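You operate a simulated robot arm through the tools that you are given. There is no shell and no other tool. Be economical: measure what you need, move in short steps, check, and stop when the job is done.

You are at the controls of a simulated robot arm. One attempt, no reset.

JOB
Take the grey packing block and leave it on the black small mirror on the tray table. Fetch the grey relay from the top of the check bench and set it on top of the blue pad there. Take the hinge half from the top of the check bench and put it on top of the round filter marked drier there. Put the 4 mm shim from the top of the check bench on the low shelf of the yellow rack and the 5 mm shim on the top of the dark bench. Put the panel switch that says "heat" from the top of the long check table on top of the cream can and the panel switch labelled "FAN" in the inside of the big red tray. Pull the hose bench drawer open. The order is free. Set down upright: hinge half, panel switch.

Only the result counts: the job must be done as asked and must still hold three seconds after the hand-in. Knocking over, shifting, dropping, spilling or breaking anything else fails it.

ROBOT AND FRAMES
A 6-joint arm with a two-finger parallel gripper on a trunk, on a base that drives. Base frame: it is fixed to the floor where the robot stands at the start and does not move with it; the origin is under the middle of the robot, x ahead of it, y to its left, z up; the surface under the hand at the start is at about z = 860. Readings come in mm, degrees, newtons and seconds.
Its first joint turns from -166.0 to 166.0 degrees. Places, roughly: blue pad (6x6x3 cm) [1100, -600, 900]; cream can [2250, 2750, 750]; grey packing block [500, -250, 750]; grey relay [750, -250, 1000]; hinge half [1000, -250, 1000]; hose bench drawer [-2900, -9600, 800]; inside of the big red tray [3300, 200, 800]; low shelf of the yellow rack [300, -3200, 300]; panel switch [1750, 2500, 750]; round filter marked drier [750, -500, 1000]; shim [1000, 250, 750]; small mirror on the tray table (9x17x3 cm) [900, -300, 900]; top of the dark bench [-1100, 2500, 900]. Payload 3.91 kg.
Tool frame: the origin (TCP) lies between the finger pads and is the grasp point; the fingertips stand 30 mm ahead of it; z points along the fingers, y is the line along which they close. The gripper opens to 110 mm. The fingers are 20 mm wide and 10 mm thick; the gripper's body (48 by 112 mm) begins 55 mm behind the TCP.
Orientation is that of the tool frame in the base frame, as a unit quaternion [x, y, z, w]. With the fingers straight down and closing along the base's y, the tool's x points along the base's -x, its y along +y and its z along -z.

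CONTROLS
- The arm moves only by the tool drive_tool. Its arguments are lists of equal length, an entry for each row: "xyz": the shift along the base's x, y, z in units of 150 mm (1.0 is 150 mm), a list of three; "dr": the turn, a rotation vector about the base's x, y, z in units of 180 degrees (1.0 is 180 degrees), a list of three; "claw": the finger opening in mm, from 0 to 110. In form: {"xyz": [[dx, dy, dz], ...], "dr": [[ax, ay, az], ...], "claw": [claw, ...]}. A call has 1 to 12 rows; each row is the pose to reach, as a shift and turn from the pose commanded when the call began. A call with a number of a shift or a turn outside -1 to 1 is refused whole. A row lasts 0.2 s, in which the tool goes at most 50 mm and 8.6 degrees; a call with a longer step from one row to the next is refused whole, and so is a gripper value outside its range. Where a pose cannot be reached the arm comes as near as it can. A force on the tool above 40 N (or 10 N above the force at the start of the call, whichever is more), or a blocked arm, ends the call early, and 0.2 s more pass. Each finger travels about 153 mm/s and halts on what it meets, pressing with about 22 N; the grip force reading is that of the motor and also rises with nothing between the fingers. The clock runs only during rows and for 0.2 s after the last one: add rows that repeat a pose to give the fingers time. The reply holds the time, the measured pose of the TCP, the force on the tool along the base axes, the opening and the grip force, in the units named above and with some noise, with the torque about the TCP (base axes, N m) and any sound that the robot's microphone picked up, and new pictures: "pictures" is both (left out), scene, wrist or none.
- Cameras (640 x 400 px; columns grow to the right, rows downward): "scene" is now at [226, 197.5, 1379.2]; the picture's right is [-0.46, -0.89, 0.00], its down [-0.44, 0.23, -0.87] and it looks along [0.77, -0.40, -0.50] (base axes); focal length 287 px, centre (320, 200). "wrist" rides on the gripper at [72, 17, -103] in the tool frame; the picture's right is [-0.23, 0.97, 0.00], its down [-0.76, -0.18, -0.62] and it looks along [-0.61, -0.14, 0.78] (tool axes); focal length 222 px, centre (320, 200). There is no depth. A picture from a camera that has moved, and an enlarged one, comes with that camera's place and axes in the base frame and with its lens. The place of the scene camera against the robot may be out by one fixed shift of up to 18 mm in any direction.
- base_move(legs): drives the robot by 1 to 6 legs, each [ahead, turn to the left] in mm and degrees, along the robot's own axes; the way and the turn of a leg run together, so that a leg with both is an arc; at most 1500 mm and 180 degrees a leg. The arm and the cameras ride along, it lands a little off, and it stops where it bumps. It gives what a move gives, and a new picture of the scene camera.
- aim_head(pan, tilt): turns the head with the scene camera to pan (to the left, within 120 degrees either way) and tilt (down, from -29 to 69), counted from straight ahead of the robot. It gives what a move gives, and a new picture of the scene camera.
- zoom(camera, box): a new picture of the part [left, top, right, bottom] of that camera's present view, enlarged. It takes no simulated time.
- job_done(): hands the job in; it is judged then, once.

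Work in short steps. Places have to be worked out from the pictures, the camera data and where the tool is seen: move nearer, look again, correct. Check each grasp and each placing, and mend what went wrong. You have 217 turns and 260 pictures in all, those below and enlarged ones among them. Open the gripper and draw the arm clear of the work before you hand the job in, unless the task says otherwise; then end with one line.

The tools are called after ">>>" by a JSON object that holds its "op" and its "data". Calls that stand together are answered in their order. drive_tool: Moves the arm, as the interface text tells. Its arguments: {"type":"object","properties":{"xyz":{"type":"array"},"dr":{"type":"array"},"claw":{"type":"array"},"pictures":{"type":"string","enum":["both","scene","wrist","none"]}},"required":["xyz","dr","claw"]} The other tools are called the same way: base_move (legs) drives the base; aim_head (pan, tilt) turns the head that bears the scene camera; zoom (camera, box) takes an enlarged picture of a part of a camera's view; job_done () hands the job in.

At the start:

```text
time_s: 0.0
tool_pos: [569.4, -209.5, 1170.1]
tool_rot: [0.0, 1.0, 0.0, 0.0]
contact_force: [0.9, -0.5, -0.5]
torque: [-0.02, 0.0, 0.0]
finger_gap: 110.2
grasp_force: 0.0
robot x, y, heading: [-1.5, 0.8, -0.0]
head pan, tilt: [-27.3, 29.8]
```

scene: 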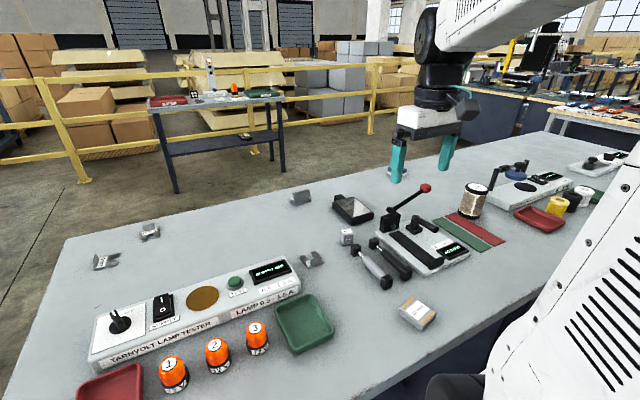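
wrist: 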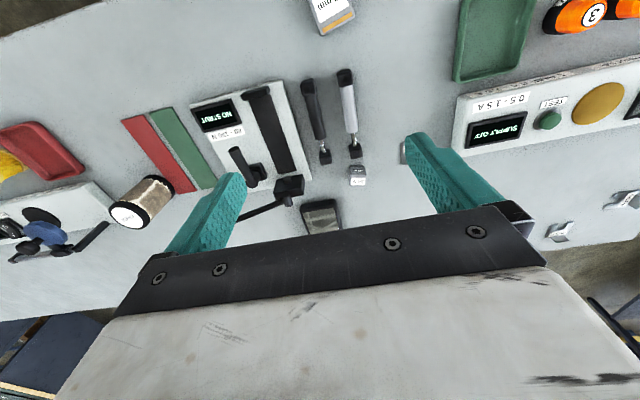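

I'll begin by enlarging the scene view to identify the objects on the check bench.

>>> {"op": "zoom", "data": {"camera": "scene", "box": [280, 160, 480, 340]}}

>>> {"op": "zoom", "data": {"camera": "scene", "box": [60, 180, 340, 400]}}

>>> {"op": "zoom", "data": {"camera": "scene", "box": [440, 100, 640, 260]}}

>>> {"op": "zoom", "data": {"camera": "scene", "box": [130, 60, 310, 180]}}

```text
2.22 times, centred on (380, 250) of scene
camera zoom: at [226.0, 197.5, 1379.2], right [-0.46, -0.89, 0.0], down [-0.44, 0.23, -0.87], along [0.77, -0.4, -0.5], focal length 638 px, centre (187, 89)
```

zoom: 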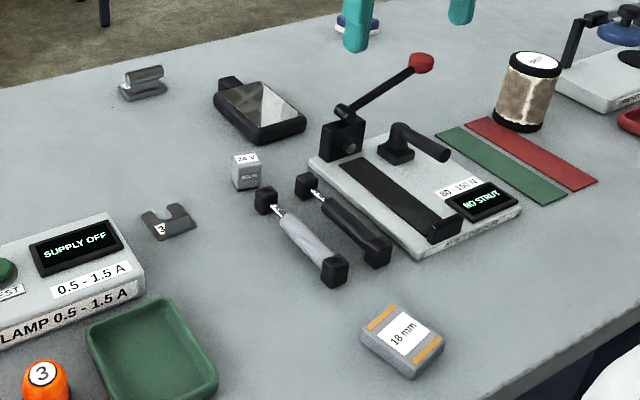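

```text
1.82 times, centred on (200, 290) of scene
camera zoom: at [226.0, 197.5, 1379.2], right [-0.46, -0.89, 0.0], down [-0.44, 0.23, -0.87], along [0.77, -0.4, -0.5], focal length 522 px, centre (538, 36)
```

zoom: 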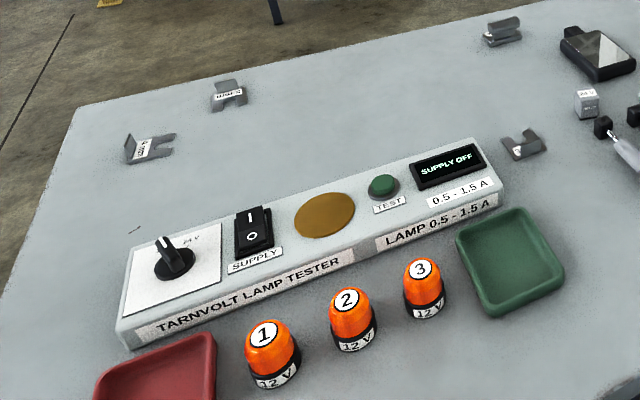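

```text
2.50 times, centred on (540, 180) of scene
camera zoom: at [226.0, 197.5, 1379.2], right [-0.46, -0.89, 0.0], down [-0.44, 0.23, -0.87], along [0.77, -0.4, -0.5], focal length 718 px, centre (-230, 250)
```

zoom: 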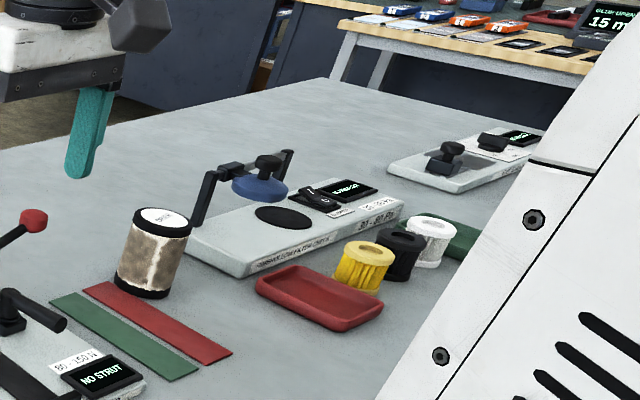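

```text
3.33 times, centred on (220, 120) of scene
camera zoom: at [226.0, 197.5, 1379.2], right [-0.46, -0.89, 0.0], down [-0.44, 0.23, -0.87], along [0.77, -0.4, -0.5], focal length 958 px, centre (653, 467)
```

zoom: 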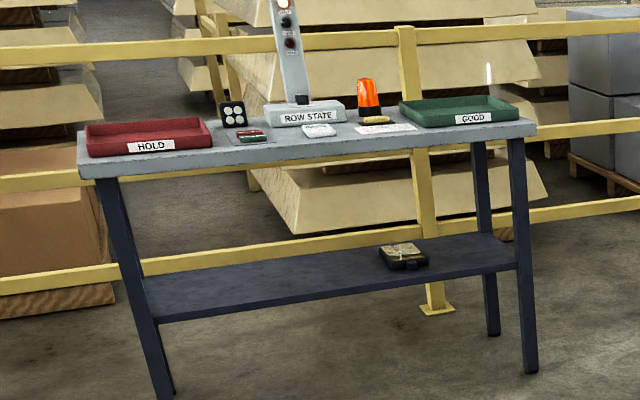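

The mirror, relay ("24 V"), hinge half, block ("18 mm"), drier filter and three U-shaped shims are visible. I'll zoom in on the labels.

>>> {"op": "zoom", "data": {"camera": "scene", "box": [85, 210, 175, 280]}}

>>> {"op": "zoom", "data": {"camera": "scene", "box": [280, 180, 370, 280]}}

>>> {"op": "aim_head", "data": {"pan": -50, "tilt": 30}}

```text
5.71 times, centred on (130, 245) of scene
camera zoom: at [226.0, 197.5, 1379.2], right [-0.46, -0.89, 0.0], down [-0.44, 0.23, -0.87], along [0.77, -0.4, -0.5], focal length 1642 px, centre (1406, -57)
```

zoom: 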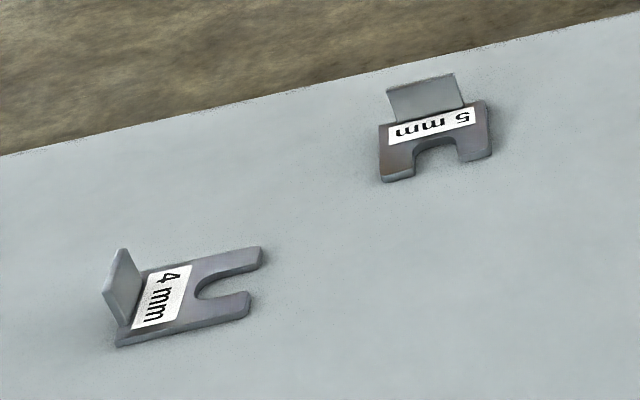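

```text
4.00 times, centred on (325, 230) of scene
camera zoom: at [226.0, 197.5, 1379.2], right [-0.46, -0.89, 0.0], down [-0.44, 0.23, -0.87], along [0.77, -0.4, -0.5], focal length 1149 px, centre (300, 80)
```

zoom: 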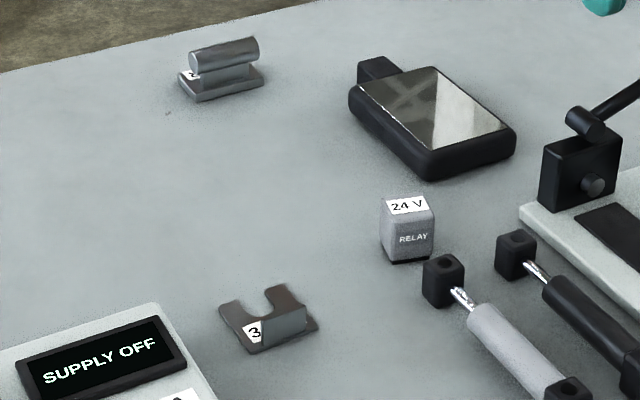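

```text
time_s: 0.9
tool_pos: [570.4, -210.6, 1171.0]
tool_rot: [0.0, 1.0, 0.0, -0.001]
contact_force: [0.1, 0.3, -0.4]
torque: [0.01, 0.01, 0.03]
finger_gap: 109.7
grasp_force: 0.2
robot x, y, heading: [-1.9, -0.8, -0.0]
head pan, tilt: [-50.0, 30.0]
camera scene: at [203.8, 169.8, 1378.9], right [-0.77, -0.64, 0.0], down [-0.32, 0.38, -0.87], along [0.56, -0.66, -0.5], focal length 287 px, centre (320, 200)
```

scene: 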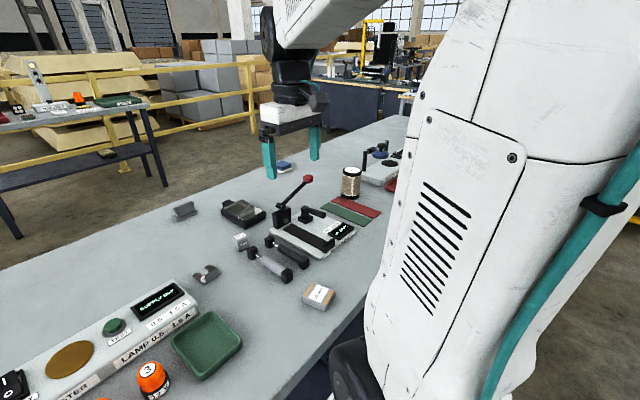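

The 4 mm and 5 mm shims and the other items are identified. The block is too close to the robot, so I'll back up 40 mm and then move over it.

>>> {"op": "base_move", "data": {"legs": [[-40, 0]]}}

>>> {"op": "drive_tool", "data": {"xyz": [[-0.1, 0.1, -0.25], [-0.25, 0.2, -0.5], [-0.27, 0.27, -0.75]], "dr": [[0, 0, 0], [0, 0, 0], [0, 0, 0]], "claw": [110, 110, 110], "pictures": "both"}}

```text
time_s: 1.7
tool_pos: [529.8, -210.7, 1171.6]
tool_rot: [0.0, 1.0, 0.001, 0.0]
contact_force: [-0.2, 0.4, 0.2]
torque: [0.02, -0.02, 0.0]
finger_gap: 110.0
grasp_force: 0.0
robot x, y, heading: [-42.3, 0.1, 0.2]
head pan, tilt: [-50.0, 30.0]
camera scene: at [163.4, 169.7, 1378.9], right [-0.77, -0.64, 0.0], down [-0.32, 0.38, -0.87], along [0.56, -0.66, -0.5], focal length 287 px, centre (320, 200)
```

scene: 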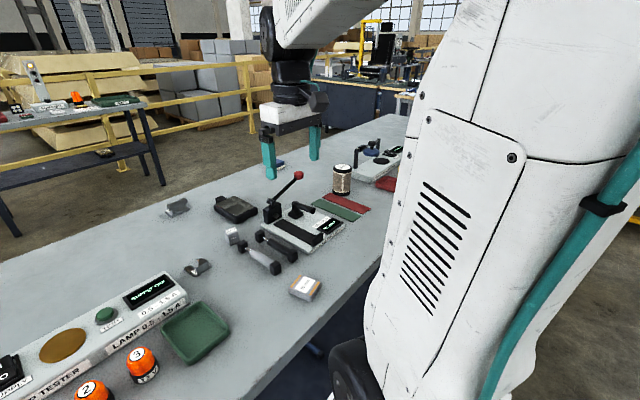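

```text
time_s: 2.5
tool_pos: [490.4, -169.1, 1057.7]
tool_rot: [0.0, 1.0, -0.001, 0.0]
contact_force: [-0.5, -0.2, -0.9]
torque: [-0.04, -0.02, -0.01]
finger_gap: 110.1
grasp_force: 0.1
robot x, y, heading: [-42.1, 2.4, -0.1]
head pan, tilt: [-50.0, 30.0]
camera scene: at [163.4, 169.7, 1378.9], right [-0.77, -0.64, 0.0], down [-0.32, 0.38, -0.87], along [0.56, -0.66, -0.5], focal length 287 px, centre (320, 200)
camera wrist: at [417.6, -152.9, 1160.6], right [0.23, 0.97, 0.0], down [0.76, -0.18, 0.62], along [0.61, -0.14, -0.78], focal length 222 px, centre (320, 200)
```

scene: 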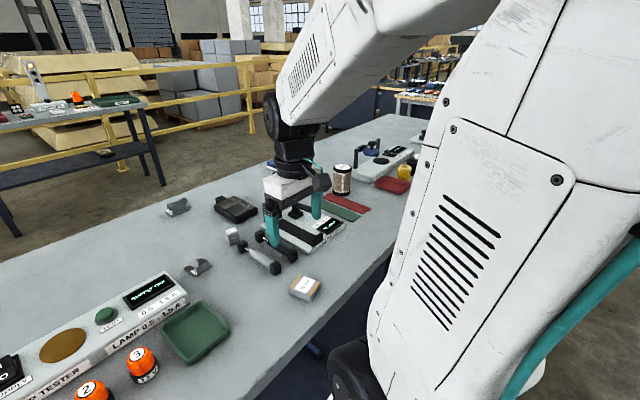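
wrist: 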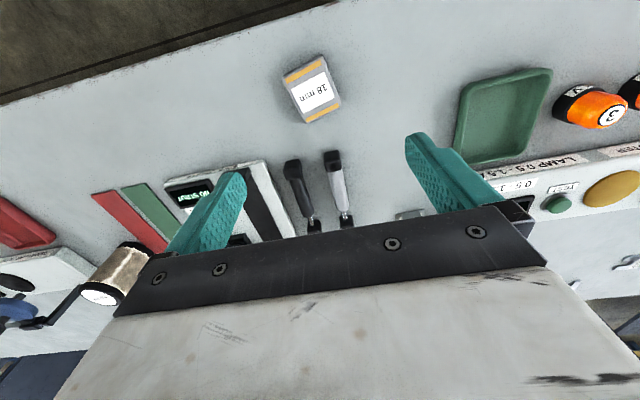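

>>> {"op": "zoom", "data": {"camera": "wrist", "box": [262, 40, 362, 140]}}

```text
4.00 times, centred on (312, 90) of wrist
camera zoom: at [417.6, -152.9, 1160.6], right [0.23, 0.97, 0.0], down [0.76, -0.18, 0.62], along [0.61, -0.14, -0.78], focal length 888 px, centre (352, 640)
```

zoom: 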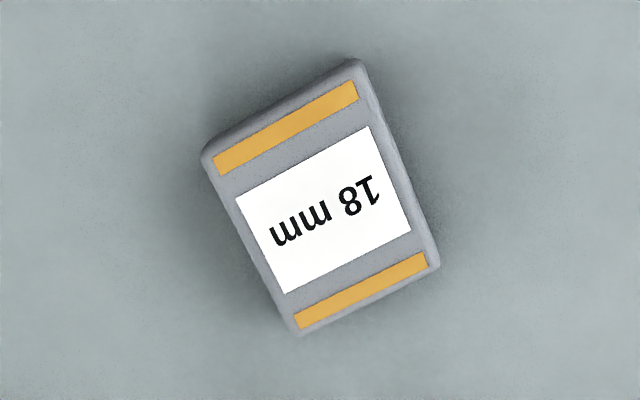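

Block centre is about (480,-174), long axis turned about 12° from x. I'll move over it, yaw and descend.

>>> {"op": "drive_tool", "data": {"xyz": [[-0.067, -0.033, -0.25], [-0.067, -0.033, -0.5], [-0.067, -0.033, -0.75], [-0.067, -0.033, -0.75]], "dr": [[0, 0, 0.035], [0, 0, 0.069], [0, 0, 0.069], [0, 0, 0.069]], "claw": [80, 80, 80, 80], "pictures": "wrist"}}

```text
time_s: 3.5
tool_pos: [479.7, -174.3, 943.6]
tool_rot: [-0.109, 0.994, 0.0, -0.001]
contact_force: [-0.2, 0.1, 0.7]
torque: [-0.01, -0.01, 0.0]
finger_gap: 79.8
grasp_force: 0.0
robot x, y, heading: [-37.8, -1.3, -0.2]
head pan, tilt: [-50.0, 30.0]
camera wrist: at [405.2, -173.5, 1047.8], right [0.01, 1.0, 0.0], down [0.78, -0.01, 0.62], along [0.62, -0.01, -0.78], focal length 222 px, centre (320, 200)
```

wrist: 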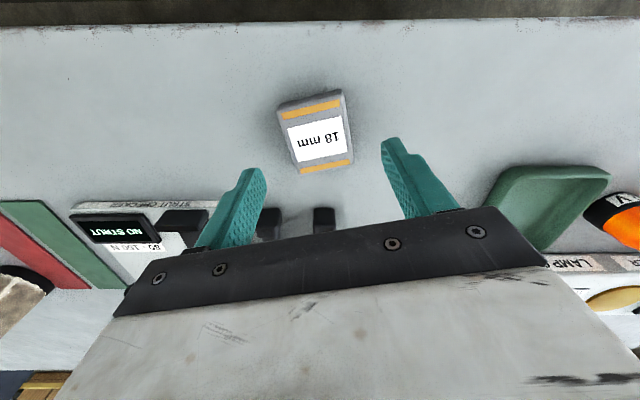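

Alignment is good. I'll descend and close.

>>> {"op": "drive_tool", "data": {"xyz": [[-0.01, 0, -0.2], [-0.01, 0, -0.335], [-0.01, 0, -0.335], [-0.01, 0, -0.335], [-0.01, 0, -0.335]], "dr": [[0, 0, 0], [0, 0, 0], [0, 0, 0], [0, 0, 0], [0, 0, 0]], "claw": [80, 80, 20, 20, 20], "pictures": "wrist"}}

```text
time_s: 4.7
tool_pos: [477.8, -174.5, 894.8]
tool_rot: [-0.109, 0.994, 0.0, -0.001]
contact_force: [0.2, 0.2, 0.2]
torque: [-0.02, 0.03, -0.01]
finger_gap: 51.3
grasp_force: 21.9
robot x, y, heading: [-39.6, -4.3, -0.0]
head pan, tilt: [-50.0, 30.0]
camera wrist: at [403.8, -173.8, 997.8], right [0.01, 1.0, 0.0], down [0.78, -0.01, 0.62], along [0.62, -0.01, -0.78], focal length 222 px, centre (320, 200)
```

wrist: 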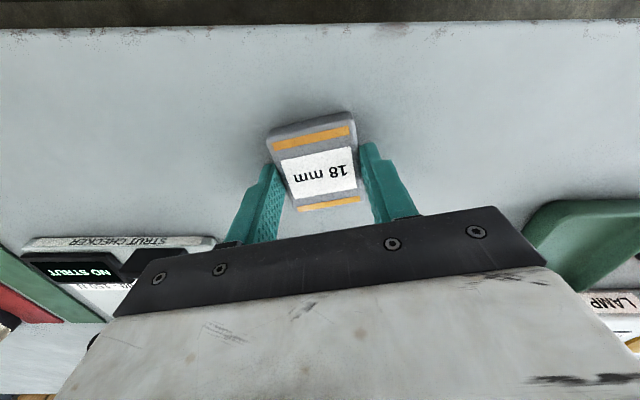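

Gripped (51 mm). I'll lift 150 mm and then travel toward the mirror.

>>> {"op": "drive_tool", "data": {"xyz": [[0, 0, 0.33], [0, 0, 0.66], [0, 0, 1], [0.33, 0, 1], [0.66, -0.15, 1], [1, -0.3, 1]], "dr": [[0, 0, 0], [0, 0, 0], [0, 0, 0], [0, 0, 0], [0, 0, 0], [0, 0, 0]], "claw": [20, 20, 20, 20, 20, 20], "pictures": "none"}}

>>> {"op": "drive_tool", "data": {"xyz": [[0.33, 0, 0], [0.66, -0.1, 0], [1, -0.2, 0]], "dr": [[0, 0, 0], [0, 0, 0], [0, 0, 0]], "claw": [20, 20, 20], "pictures": "both"}}

```text
refused: row 3 steps farther than a row can; nothing moved
```

```text
refused: row 2 steps farther than a row can; nothing moved
```

The steps were over 50 mm. I'll retry with smaller ones.

>>> {"op": "drive_tool", "data": {"xyz": [[0, 0, 0.33], [0, 0, 0.66], [0, 0, 0.98], [0.3, -0.1, 0.98], [0.6, -0.2, 0.98], [0.9, -0.3, 0.98]], "dr": [[0, 0, 0], [0, 0, 0], [0, 0, 0], [0, 0, 0], [0, 0, 0], [0, 0, 0]], "claw": [20, 20, 20, 20, 20, 20], "pictures": "none"}}

>>> {"op": "drive_tool", "data": {"xyz": [[0.32, 0, 0], [0.64, -0.05, 0], [0.96, -0.1, 0]], "dr": [[0, 0, 0], [0, 0, 0], [0, 0, 0]], "claw": [20, 20, 20], "pictures": "both"}}

```text
time_s: 6.1
tool_pos: [611.6, -221.5, 1042.5]
tool_rot: [-0.109, 0.994, -0.001, 0.0]
contact_force: [-1.0, 0.0, -0.7]
torque: [0.02, 0.04, 0.03]
finger_gap: 51.1
grasp_force: 22.4
robot x, y, heading: [-39.4, -1.7, -0.1]
head pan, tilt: [-50.0, 30.0]
```

```text
time_s: 6.9
tool_pos: [757.8, -235.3, 1042.9]
tool_rot: [-0.108, 0.994, 0.0, 0.0]
contact_force: [-0.6, -0.2, -0.7]
torque: [0.01, -0.04, -0.01]
finger_gap: 51.0
grasp_force: 21.9
robot x, y, heading: [-39.7, -1.3, 0.1]
head pan, tilt: [-50.0, 30.0]
camera scene: at [162.9, 169.8, 1378.9], right [-0.77, -0.64, 0.0], down [-0.32, 0.38, -0.87], along [0.56, -0.66, -0.5], focal length 287 px, centre (320, 200)
camera wrist: at [683.5, -234.4, 1146.1], right [0.01, 1.0, 0.0], down [0.78, -0.01, 0.62], along [0.62, -0.01, -0.78], focal length 222 px, centre (320, 200)
```

scene: 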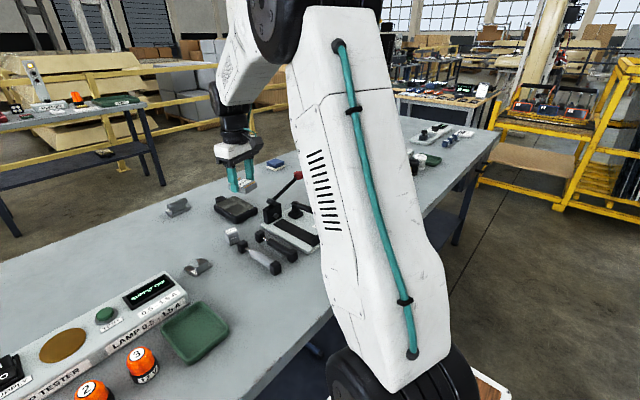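
wrist: 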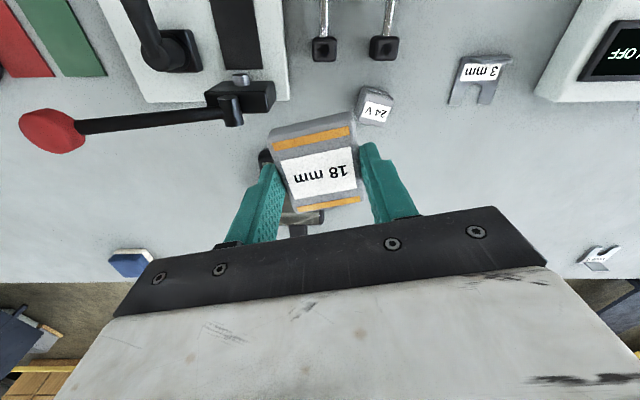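

The mirror centre is about (870,-268) after correcting the scene camera's x bias. I'll move over it and check.

>>> {"op": "drive_tool", "data": {"xyz": [[0.3, -0.1, 0], [0.6, -0.2, 0], [0.735, -0.22, -0.1], [0.735, -0.22, -0.4]], "dr": [[0, 0, 0], [0, 0, 0], [0, 0, 0], [0, 0, 0]], "claw": [20, 20, 20, 20], "pictures": "wrist"}}

>>> {"op": "zoom", "data": {"camera": "scene", "box": [150, 120, 330, 240]}}

```text
time_s: 7.9
tool_pos: [867.0, -266.3, 982.4]
tool_rot: [-0.109, 0.994, 0.0, 0.0]
contact_force: [1.2, 0.1, -0.6]
torque: [0.01, -0.03, -0.01]
finger_gap: 51.3
grasp_force: 22.2
robot x, y, heading: [-35.9, 2.0, 0.1]
head pan, tilt: [-50.0, 30.0]
camera wrist: at [793.0, -266.1, 1086.1], right [0.01, 1.0, 0.0], down [0.78, -0.01, 0.62], along [0.62, -0.01, -0.78], focal length 222 px, centre (320, 200)
```

wrist: 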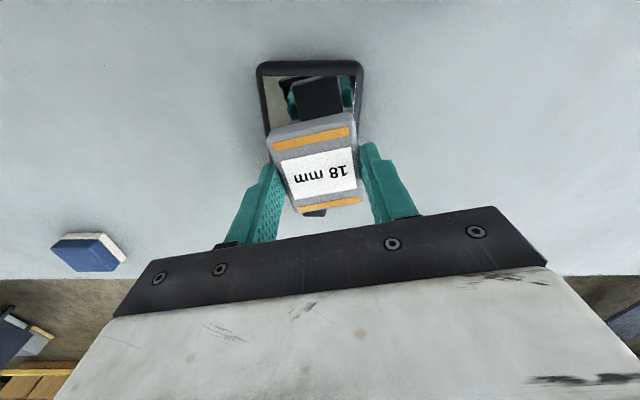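

```text
3.33 times, centred on (240, 180) of scene
camera zoom: at [163.2, 169.8, 1378.9], right [-0.77, -0.64, 0.0], down [-0.32, 0.38, -0.87], along [0.56, -0.66, -0.5], focal length 958 px, centre (587, 267)
```

zoom: 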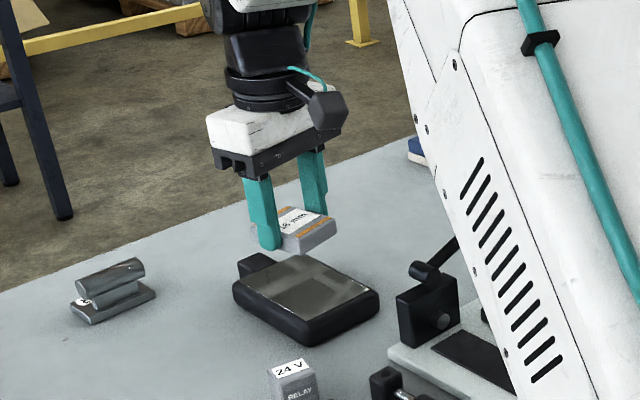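

The mirror's near edge is at about x=816, y centre -273. I'll shift a little and lower until contact.

>>> {"op": "drive_tool", "data": {"xyz": [[0.06, -0.04, -0.15], [0.07, -0.045, -0.3], [0.07, -0.045, -0.34], [0.07, -0.045, -0.37], [0.07, -0.045, -0.39]], "dr": [[0, 0, 0], [0, 0, 0], [0, 0, 0], [0, 0, 0], [0, 0, 0]], "claw": [20, 20, 20, 20, 20], "pictures": "wrist"}}

>>> {"op": "zoom", "data": {"camera": "scene", "box": [190, 160, 280, 230]}}

```text
time_s: 9.1
tool_pos: [877.9, -276.0, 923.7]
tool_rot: [-0.108, 0.994, 0.0, 0.0]
contact_force: [0.2, 0.5, 0.7]
torque: [-0.01, 0.0, 0.02]
finger_gap: 51.2
grasp_force: 22.0
robot x, y, heading: [-42.0, -0.4, 0.2]
head pan, tilt: [-50.0, 30.0]
camera wrist: at [803.8, -274.2, 1026.5], right [0.01, 1.0, 0.0], down [0.78, -0.01, 0.62], along [0.62, -0.01, -0.78], focal length 222 px, centre (320, 200)
```

wrist: 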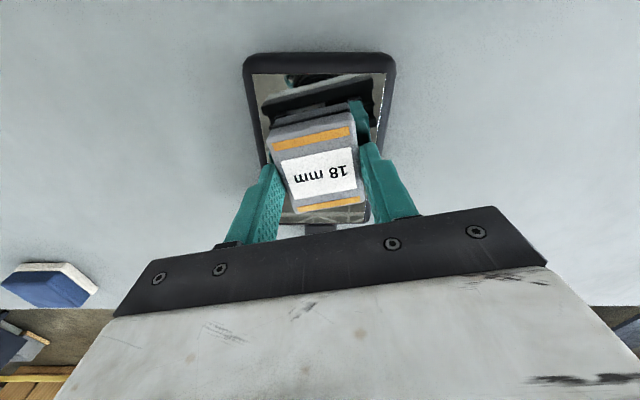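

```text
5.71 times, centred on (235, 195) of scene
camera zoom: at [163.5, 169.7, 1378.9], right [-0.77, -0.64, 0.0], down [-0.32, 0.38, -0.87], along [0.56, -0.66, -0.5], focal length 1642 px, centre (806, 229)
```

zoom: 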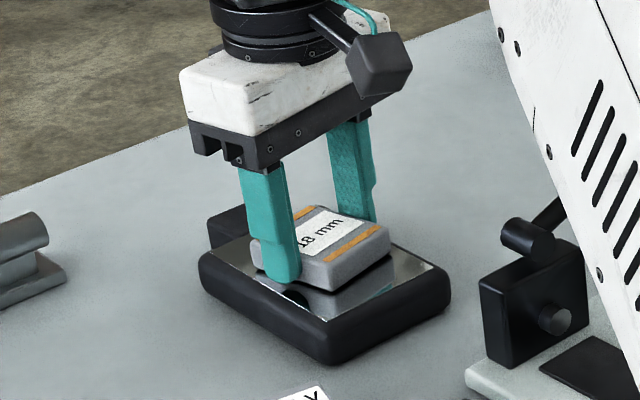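

Still slightly above the mirror. I'll lower in small steps.

>>> {"op": "drive_tool", "data": {"xyz": [[0, 0, -0.02], [0, 0, -0.035], [0, 0, -0.05]], "dr": [[0, 0, 0], [0, 0, 0], [0, 0, 0]], "claw": [20, 20, 20], "pictures": "none"}}

>>> {"op": "zoom", "data": {"camera": "scene", "box": [215, 180, 265, 220]}}

```text
time_s: 9.9
tool_pos: [878.8, -275.3, 917.7]
tool_rot: [-0.108, 0.994, -0.001, 0.001]
contact_force: [2.8, -1.1, 23.9]
torque: [0.17, 0.04, -0.05]
finger_gap: 51.3
grasp_force: 22.4
robot x, y, heading: [-39.8, -2.2, -0.0]
head pan, tilt: [-50.0, 30.0]
```

```text
10.00 times, centred on (240, 200) of scene
camera zoom: at [162.7, 170.0, 1379.0], right [-0.77, -0.64, 0.0], down [-0.32, 0.38, -0.87], along [0.56, -0.66, -0.5], focal length 2873 px, centre (1120, 200)
```

zoom: 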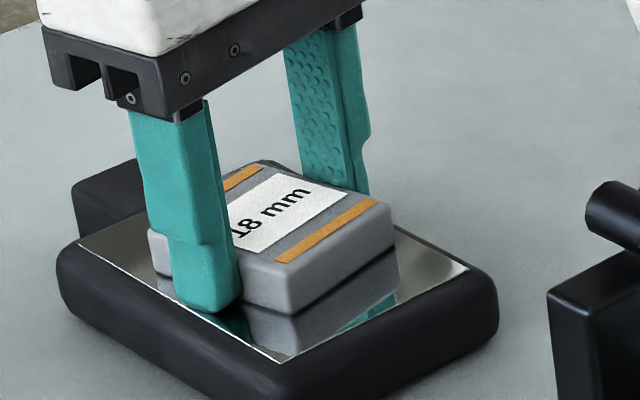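

Contact is at 24 N. I'll ease up 1 mm, open to 80 and lift away.

>>> {"op": "drive_tool", "data": {"xyz": [[0, 0, 0.007], [0, 0, 0.007], [0, 0, 0.007], [0, 0, 0.25], [0, 0, 0.5], [-0.1, 0, 0.8]], "dr": [[0, 0, 0], [0, 0, 0], [0, 0, 0], [0, 0, 0], [0, 0, 0], [0, 0, 0]], "claw": [20, 80, 80, 80, 80, 80], "pictures": "wrist"}}

>>> {"op": "zoom", "data": {"camera": "scene", "box": [170, 130, 310, 250]}}

```text
time_s: 11.3
tool_pos: [863.0, -274.7, 1034.6]
tool_rot: [-0.109, 0.994, 0.0, -0.001]
contact_force: [0.3, -0.1, -0.4]
torque: [0.0, 0.04, -0.01]
finger_gap: 80.0
grasp_force: 0.0
robot x, y, heading: [-37.5, -1.4, -0.2]
head pan, tilt: [-50.0, 30.0]
camera wrist: at [788.5, -274.5, 1138.6], right [0.01, 1.0, 0.0], down [0.78, -0.01, 0.62], along [0.62, -0.01, -0.78], focal length 222 px, centre (320, 200)
```

wrist: 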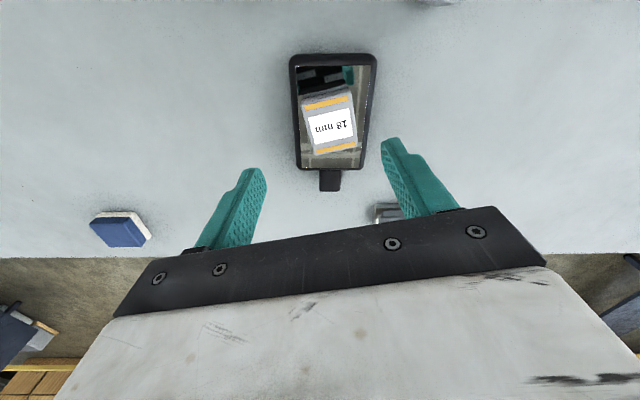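

```text
3.33 times, centred on (240, 190) of scene
camera zoom: at [164.0, 169.6, 1378.8], right [-0.77, -0.64, 0.0], down [-0.32, 0.38, -0.87], along [0.56, -0.66, -0.5], focal length 958 px, centre (587, 233)
```

zoom: 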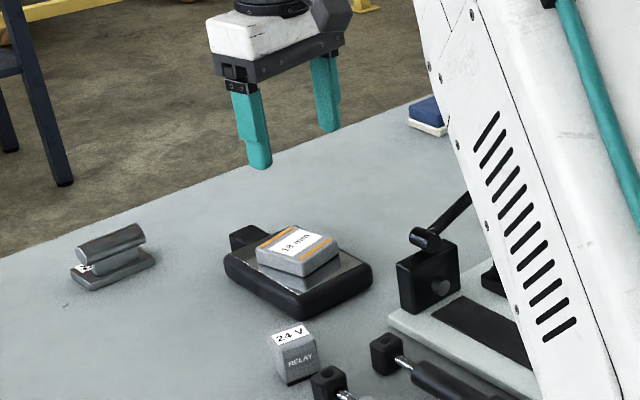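

The block is on the mirror. The pad, hinge, relay, filter and shims are all reachable from the far side of the bench, so I'll retract the arm high and drive round its left end.

>>> {"op": "drive_tool", "data": {"xyz": [[-0.2, 0, 0.25], [-0.35, 0.1, 0.5], [-0.6, 0.2, 0.68], [-0.8, 0.3, 0.9]], "dr": [[0, 0, 0], [0, 0, 0], [0, 0, 0], [0, 0, 0]], "claw": [80, 80, 80, 80], "pictures": "none"}}

>>> {"op": "drive_tool", "data": {"xyz": [[-0.2, 0.2, 0.1], [-0.4, 0.4, 0.2], [-0.6, 0.6, 0.3], [-0.8, 0.8, 0.4]], "dr": [[0, 0, 0], [0, 0, 0], [0, 0, 0], [0, 0, 0]], "claw": [80, 80, 80, 80], "pictures": "none"}}

>>> {"op": "aim_head", "data": {"pan": 60, "tilt": 15}}

>>> {"op": "aim_head", "data": {"pan": 0, "tilt": 25}}

```text
time_s: 12.3
tool_pos: [742.6, -229.1, 1170.6]
tool_rot: [-0.108, 0.994, 0.0, 0.0]
contact_force: [-0.1, -1.1, -1.2]
torque: [0.01, 0.07, 0.03]
finger_gap: 79.8
grasp_force: 0.1
robot x, y, heading: [-42.4, 3.6, 0.2]
head pan, tilt: [-50.0, 30.0]
```

```text
time_s: 13.3
tool_pos: [622.4, -109.9, 1229.6]
tool_rot: [-0.108, 0.994, 0.0, -0.001]
contact_force: [0.3, -0.7, -1.4]
torque: [0.07, 0.03, 0.02]
finger_gap: 80.2
grasp_force: 0.0
robot x, y, heading: [-38.3, 1.2, 0.0]
head pan, tilt: [-50.0, 30.0]
```

```text
time_s: 15.2
tool_pos: [622.1, -109.5, 1232.1]
tool_rot: [-0.108, 0.994, 0.0, -0.001]
contact_force: [0.6, 0.0, -0.4]
torque: [0.0, 0.01, 0.01]
finger_gap: 80.3
grasp_force: 0.0
robot x, y, heading: [-39.5, -1.0, -0.0]
head pan, tilt: [60.0, 15.0]
camera scene: at [152.1, 319.9, 1403.1], right [0.87, -0.5, 0.0], down [-0.13, -0.22, -0.97], along [0.48, 0.84, -0.26], focal length 287 px, centre (320, 200)
```

scene: 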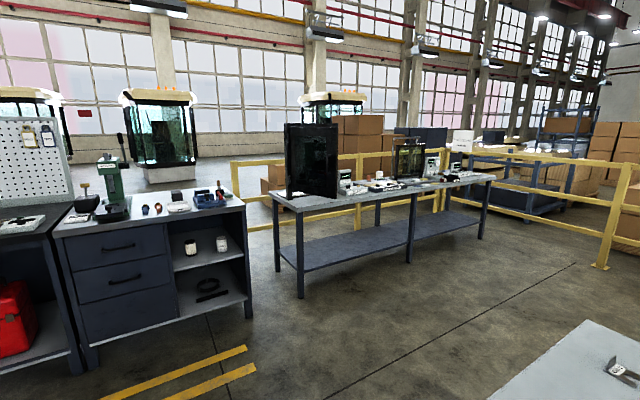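

```text
time_s: 16.5
tool_pos: [621.6, -109.6, 1230.7]
tool_rot: [-0.108, 0.994, 0.0, 0.0]
contact_force: [-0.9, 0.4, 0.0]
torque: [-0.01, 0.0, -0.02]
finger_gap: 80.3
grasp_force: 0.1
robot x, y, heading: [-42.9, 0.6, -0.1]
head pan, tilt: [0.0, 25.0]
camera scene: at [197.5, 239.1, 1386.8], right [0.0, -1.0, 0.0], down [-0.42, 0.0, -0.91], along [0.91, 0.0, -0.42], focal length 287 px, centre (320, 200)
```

scene: 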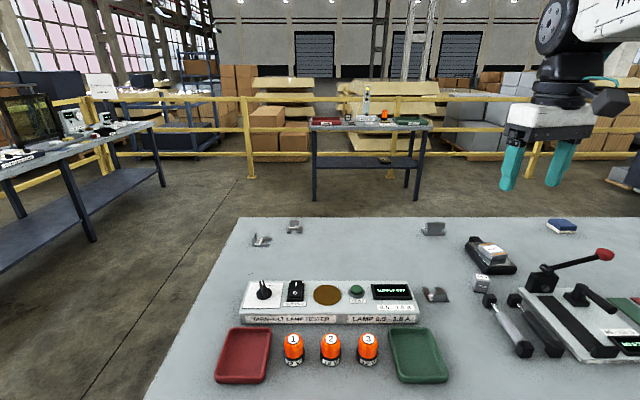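

The aisle between the bench's left end (y≈557) and the long table (y≈2200) is clear. I'll drive round to the far side.

>>> {"op": "base_move", "data": {"legs": [[-250, 0], [0, 90], [1250, 0], [0, -90], [1500, 0], [500, 0]]}}

>>> {"op": "base_move", "data": {"legs": [[0, -90], [1500, 0], [130, 0], [0, -90]]}}

```text
time_s: 41.4
tool_pos: [2364.2, 1124.5, 1230.8]
tool_rot: [-0.106, 0.994, 0.0, -0.001]
contact_force: [0.3, -0.6, -1.0]
torque: [0.02, 0.01, -0.02]
finger_gap: 80.2
grasp_force: 0.0
robot x, y, heading: [1704.1, 1240.6, -0.0]
head pan, tilt: [0.0, 25.0]
camera scene: at [1941.3, 1475.1, 1386.8], right [0.0, -1.0, 0.0], down [-0.42, 0.0, -0.91], along [0.91, 0.0, -0.42], focal length 287 px, centre (320, 200)
```

scene: 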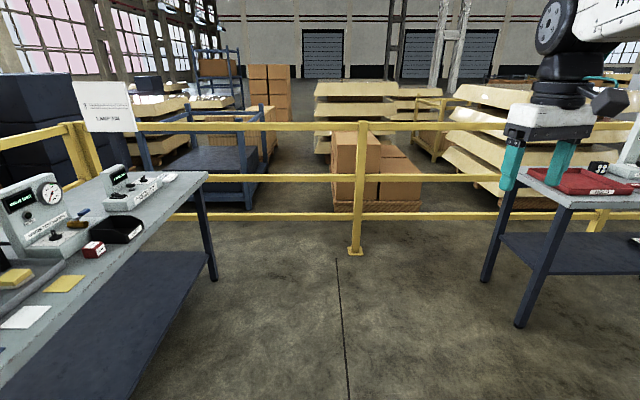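

```text
time_s: 57.2
tool_pos: [1039.0, -273.9, 1232.6]
tool_rot: [0.994, 0.113, 0.0, 0.0]
contact_force: [-0.2, -0.3, 0.1]
torque: [-0.01, 0.01, -0.02]
finger_gap: 80.2
grasp_force: 0.0
robot x, y, heading: [1697.8, -380.2, -179.1]
head pan, tilt: [0.0, 25.0]
camera scene: at [1496.7, -610.5, 1386.8], right [-0.01, 1.0, 0.0], down [0.42, 0.0, -0.91], along [-0.91, -0.01, -0.42], focal length 287 px, centre (320, 200)
```

scene: 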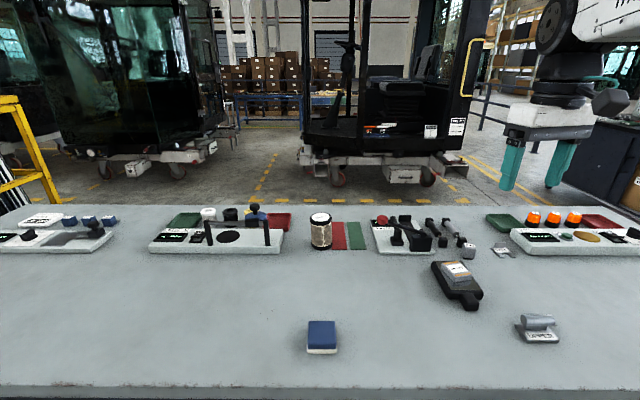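

The drive landed well. I'll advance 125 mm toward the bench, keeping a gap similar to the one at the start.

>>> {"op": "base_move", "data": {"legs": [[125, -0.9]]}}

>>> {"op": "aim_head", "data": {"pan": 0, "tilt": 45}}

>>> {"op": "drive_tool", "data": {"xyz": [[0, 0, -0.3], [0, 0, -0.6]], "dr": [[0, 0, 0], [0, 0, 0]], "claw": [80, 80], "pictures": "both"}}

```text
time_s: 58.5
tool_pos: [912.9, -263.9, 1230.2]
tool_rot: [0.994, 0.106, 0.0, 0.0]
contact_force: [-0.3, 0.3, -0.5]
torque: [-0.03, 0.02, 0.04]
finger_gap: 80.0
grasp_force: 0.0
robot x, y, heading: [1571.2, -378.1, 179.6]
head pan, tilt: [0.0, 25.0]
camera scene: at [1367.2, -607.4, 1386.8], right [0.01, 1.0, 0.0], down [0.42, 0.0, -0.91], along [-0.91, 0.01, -0.42], focal length 287 px, centre (320, 200)
```

scene: 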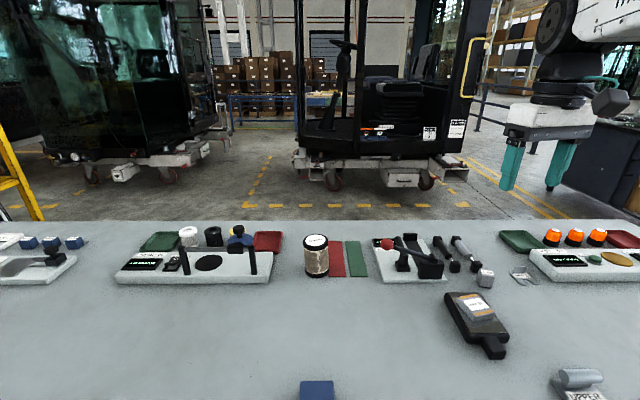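

```text
time_s: 59.3
tool_pos: [913.3, -264.7, 1231.3]
tool_rot: [0.994, 0.106, 0.001, 0.001]
contact_force: [0.5, 0.1, 0.1]
torque: [-0.03, -0.02, -0.02]
finger_gap: 79.6
grasp_force: 0.1
robot x, y, heading: [1575.3, -373.5, 179.9]
head pan, tilt: [0.0, 45.0]
camera scene: at [1378.0, -607.5, 1356.3], right [0.01, 1.0, 0.0], down [0.71, 0.0, -0.71], along [-0.71, 0.0, -0.71], focal length 287 px, centre (320, 200)
```

scene: 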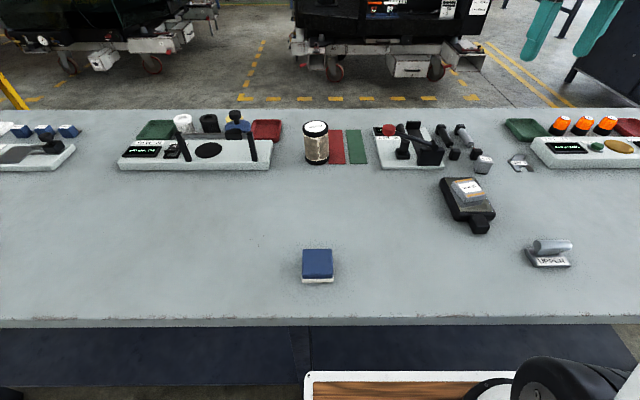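

```text
time_s: 59.9
tool_pos: [914.2, -263.8, 1141.6]
tool_rot: [0.994, 0.106, 0.0, -0.001]
contact_force: [0.7, -0.2, -0.5]
torque: [0.01, 0.02, 0.02]
finger_gap: 80.0
grasp_force: 0.0
robot x, y, heading: [1574.0, -375.1, 179.8]
head pan, tilt: [0.0, 45.0]
camera scene: at [1378.3, -607.6, 1356.3], right [0.01, 1.0, 0.0], down [0.71, 0.0, -0.71], along [-0.71, 0.0, -0.71], focal length 287 px, centre (320, 200)
camera wrist: at [988.6, -265.6, 1244.3], right [-0.02, -1.0, 0.0], down [-0.78, 0.01, 0.62], along [-0.62, 0.01, -0.78], focal length 222 px, centre (320, 200)
```

scene: 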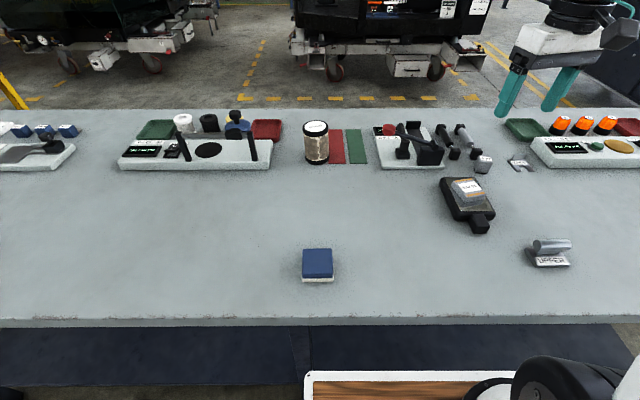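
wrist: 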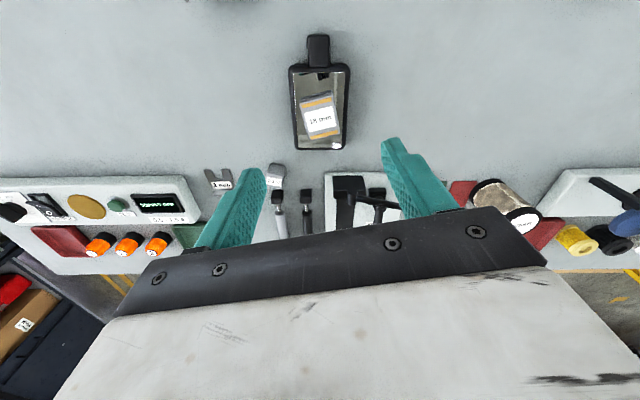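

Now to the relay at about (765,-178). I'll move over it and look.

>>> {"op": "drive_tool", "data": {"xyz": [[-0.2, 0.12, -0.17], [-0.4, 0.24, -0.35], [-0.6, 0.36, -0.52], [-0.8, 0.48, -0.7], [-0.947, 0.573, -0.85]], "dr": [[0, 0, 0], [0, 0, 0], [0, 0, 0], [0, 0, 0], [0, 0, 0]], "claw": [80, 80, 80, 80, 80], "pictures": "wrist"}}

>>> {"op": "zoom", "data": {"camera": "scene", "box": [270, 100, 550, 280]}}

```text
time_s: 61.1
tool_pos: [771.6, -176.8, 1013.3]
tool_rot: [0.994, 0.106, 0.0, -0.001]
contact_force: [-0.1, -0.2, 0.7]
torque: [0.01, 0.06, 0.03]
finger_gap: 80.2
grasp_force: 0.2
robot x, y, heading: [1573.3, -378.8, 179.7]
head pan, tilt: [0.0, 45.0]
camera wrist: at [846.1, -179.3, 1116.2], right [-0.02, -1.0, 0.0], down [-0.78, 0.01, 0.62], along [-0.62, 0.01, -0.78], focal length 222 px, centre (320, 200)
```

wrist: 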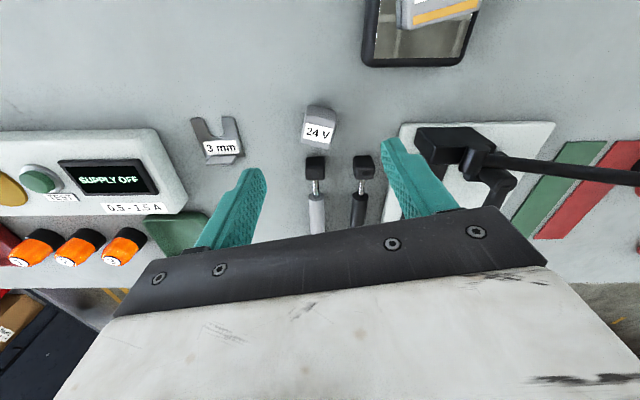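

```text
2.22 times, centred on (410, 190) of scene
camera zoom: at [1378.6, -607.7, 1356.3], right [0.01, 1.0, 0.0], down [0.71, 0.0, -0.71], along [-0.71, 0.0, -0.71], focal length 638 px, centre (120, 222)
```

zoom: 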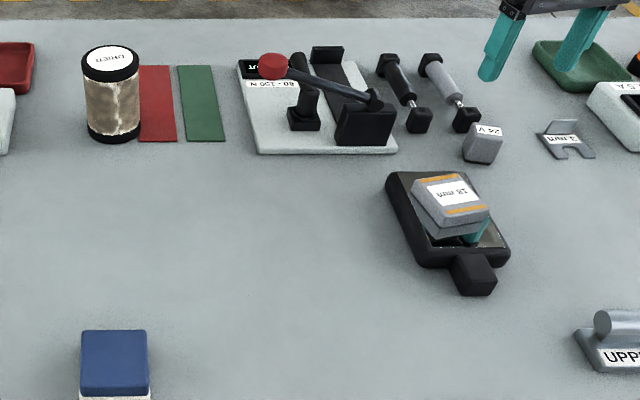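

>>> {"op": "zoom", "data": {"camera": "wrist", "box": [270, 85, 370, 185]}}

```text
4.00 times, centred on (320, 135) of wrist
camera zoom: at [846.1, -179.3, 1116.2], right [-0.02, -1.0, 0.0], down [-0.78, 0.01, 0.62], along [-0.62, 0.01, -0.78], focal length 888 px, centre (320, 460)
```

zoom: 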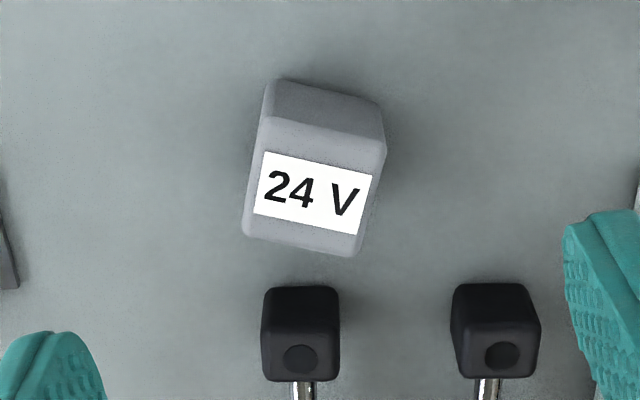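

Relay top is at z≈891, centre (757,-176), and it needs a yaw of about -26°. I'll rotate and descend partway.

>>> {"op": "drive_tool", "data": {"xyz": [[-0.05, 0, -0.05], [-0.098, 0.005, -0.1], [-0.098, 0.005, -0.25], [-0.098, 0.005, -0.45]], "dr": [[0, 0, -0.047], [0, 0, -0.094], [0, 0, -0.141], [0, 0, -0.143]], "claw": [65, 65, 65, 65], "pictures": "wrist"}}

```text
time_s: 62.1
tool_pos: [756.6, -178.0, 946.2]
tool_rot: [0.993, -0.12, 0.0, 0.0]
contact_force: [-0.7, -0.2, 0.3]
torque: [-0.02, 0.0, 0.01]
finger_gap: 65.1
grasp_force: 0.0
robot x, y, heading: [1575.5, -381.4, 179.6]
head pan, tilt: [0.0, 45.0]
camera wrist: at [823.5, -211.4, 1049.6], right [-0.45, -0.89, 0.0], down [-0.7, 0.35, 0.62], along [-0.56, 0.28, -0.78], focal length 222 px, centre (320, 200)
```

wrist: 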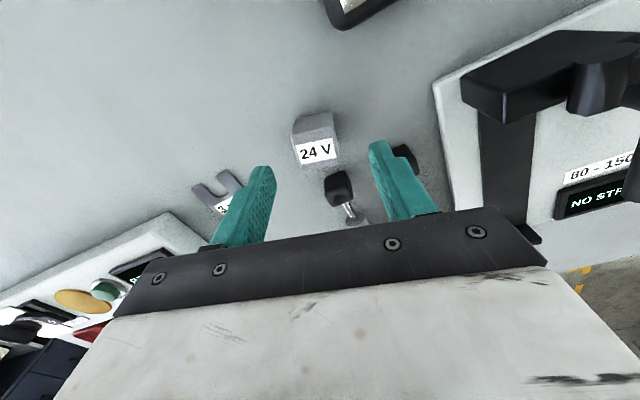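

Aligned. I'll descend and grasp.

>>> {"op": "drive_tool", "data": {"xyz": [[0, 0.01, -0.2], [0, 0.01, -0.335], [0, 0.01, -0.335], [0, 0.01, -0.335], [0, 0.01, -0.335]], "dr": [[0, 0, 0], [0, 0, 0], [0, 0, 0], [0, 0, 0], [0, 0, 0]], "claw": [65, 65, 10, 10, 10], "pictures": "wrist"}}

```text
time_s: 63.3
tool_pos: [757.0, -175.8, 896.8]
tool_rot: [0.993, -0.118, 0.001, 0.0]
contact_force: [0.5, -0.1, 0.1]
torque: [0.03, 0.0, 0.02]
finger_gap: 31.4
grasp_force: 22.2
robot x, y, heading: [1571.0, -377.7, 179.7]
head pan, tilt: [0.0, 45.0]
camera wrist: at [823.3, -209.1, 999.4], right [-0.45, -0.89, 0.0], down [-0.7, 0.35, 0.62], along [-0.56, 0.28, -0.78], focal length 222 px, centre (320, 200)
```

wrist: 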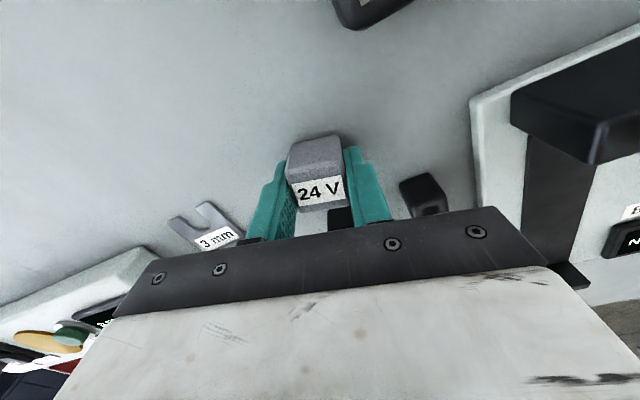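

Gripped at 31.4 mm. I'll lift and carry it toward the pad at about (1070,-605).

>>> {"op": "drive_tool", "data": {"xyz": [[0, 0, 0.33], [0, 0, 0.66], [0, 0, 0.98], [0.2, -0.25, 0.98], [0.4, -0.5, 0.98], [0.6, -0.75, 0.98], [0.7, -0.98, 0.98]], "dr": [[0, 0, 0], [0, 0, 0], [0, 0, 0], [0, 0, 0], [0, 0, 0], [0, 0, 0], [0, 0, 0]], "claw": [10, 10, 10, 10, 10, 10, 10], "pictures": "none"}}

>>> {"op": "drive_tool", "data": {"xyz": [[0.2, -0.25, 0], [0.4, -0.5, 0], [0.6, -0.75, 0], [0.7, -0.98, 0]], "dr": [[0, 0, 0], [0, 0, 0], [0, 0, 0], [0, 0, 0]], "claw": [10, 10, 10, 10], "pictures": "both"}}

```text
time_s: 64.9
tool_pos: [861.1, -322.3, 1043.6]
tool_rot: [0.993, -0.119, 0.001, -0.001]
contact_force: [-1.0, 0.1, -0.1]
torque: [-0.02, -0.02, 0.01]
finger_gap: 31.4
grasp_force: 21.8
robot x, y, heading: [1574.8, -375.8, 179.6]
head pan, tilt: [0.0, 45.0]
```

```text
time_s: 65.9
tool_pos: [966.7, -470.0, 1042.8]
tool_rot: [0.993, -0.119, 0.002, -0.001]
contact_force: [0.5, 0.0, -0.8]
torque: [-0.01, 0.01, 0.02]
finger_gap: 31.3
grasp_force: 22.1
robot x, y, heading: [1577.6, -378.6, 179.8]
head pan, tilt: [0.0, 45.0]
camera scene: at [1377.8, -607.4, 1356.2], right [0.01, 1.0, 0.0], down [0.71, 0.0, -0.71], along [-0.71, 0.0, -0.71], focal length 287 px, centre (320, 200)
camera wrist: at [1033.2, -503.1, 1145.8], right [-0.45, -0.89, 0.0], down [-0.7, 0.35, 0.62], along [-0.56, 0.28, -0.78], focal length 222 px, centre (320, 200)
```

scene: 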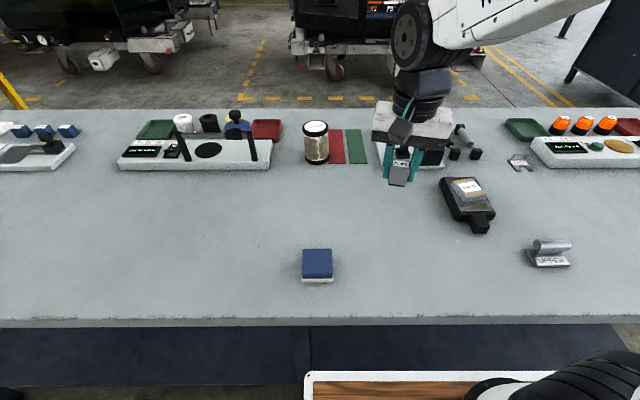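
wrist: 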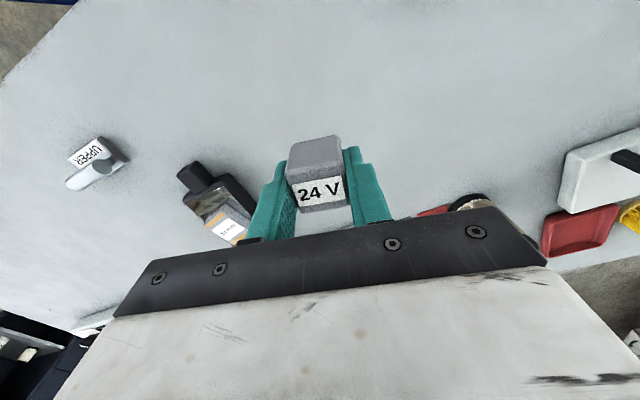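

The pad is out of wrist view. I'll move toward (1072,-610), yaw +13.5° and look again.

>>> {"op": "drive_tool", "data": {"xyz": [[0.19, -0.25, 0], [0.38, -0.5, 0], [0.56, -0.75, 0], [0.7, -0.93, 0]], "dr": [[0, 0, 0.037], [0, 0, 0.075], [0, 0, 0.075], [0, 0, 0.075]], "claw": [10, 10, 10, 10], "pictures": "both"}}

```text
time_s: 66.9
tool_pos: [1072.1, -610.2, 1042.2]
tool_rot: [1.0, -0.001, 0.0, 0.0]
contact_force: [0.2, 0.6, -0.4]
torque: [-0.03, -0.01, -0.01]
finger_gap: 31.5
grasp_force: 22.1
robot x, y, heading: [1576.7, -377.6, 179.7]
head pan, tilt: [0.0, 45.0]
camera scene: at [1377.9, -607.4, 1356.3], right [0.01, 1.0, 0.0], down [0.71, 0.0, -0.71], along [-0.71, 0.0, -0.71], focal length 287 px, centre (320, 200)
camera wrist: at [1144.5, -627.3, 1145.0], right [-0.23, -0.97, 0.0], down [-0.76, 0.18, 0.62], along [-0.61, 0.14, -0.78], focal length 222 px, centre (320, 200)
```

scene: 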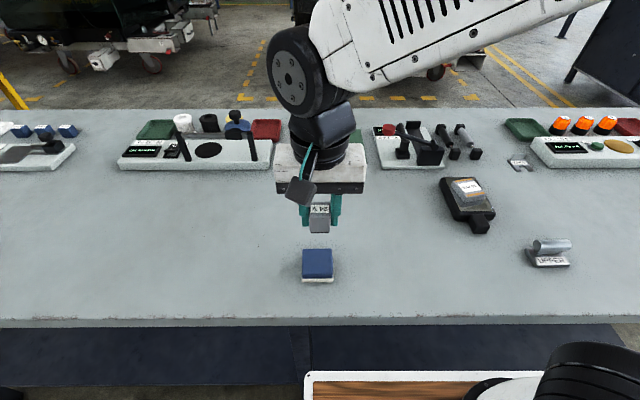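
wrist: 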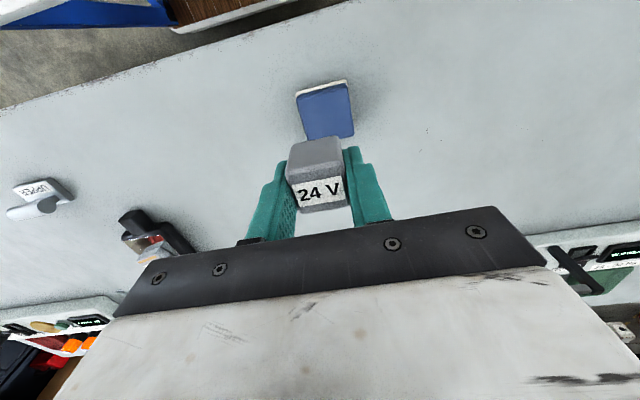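

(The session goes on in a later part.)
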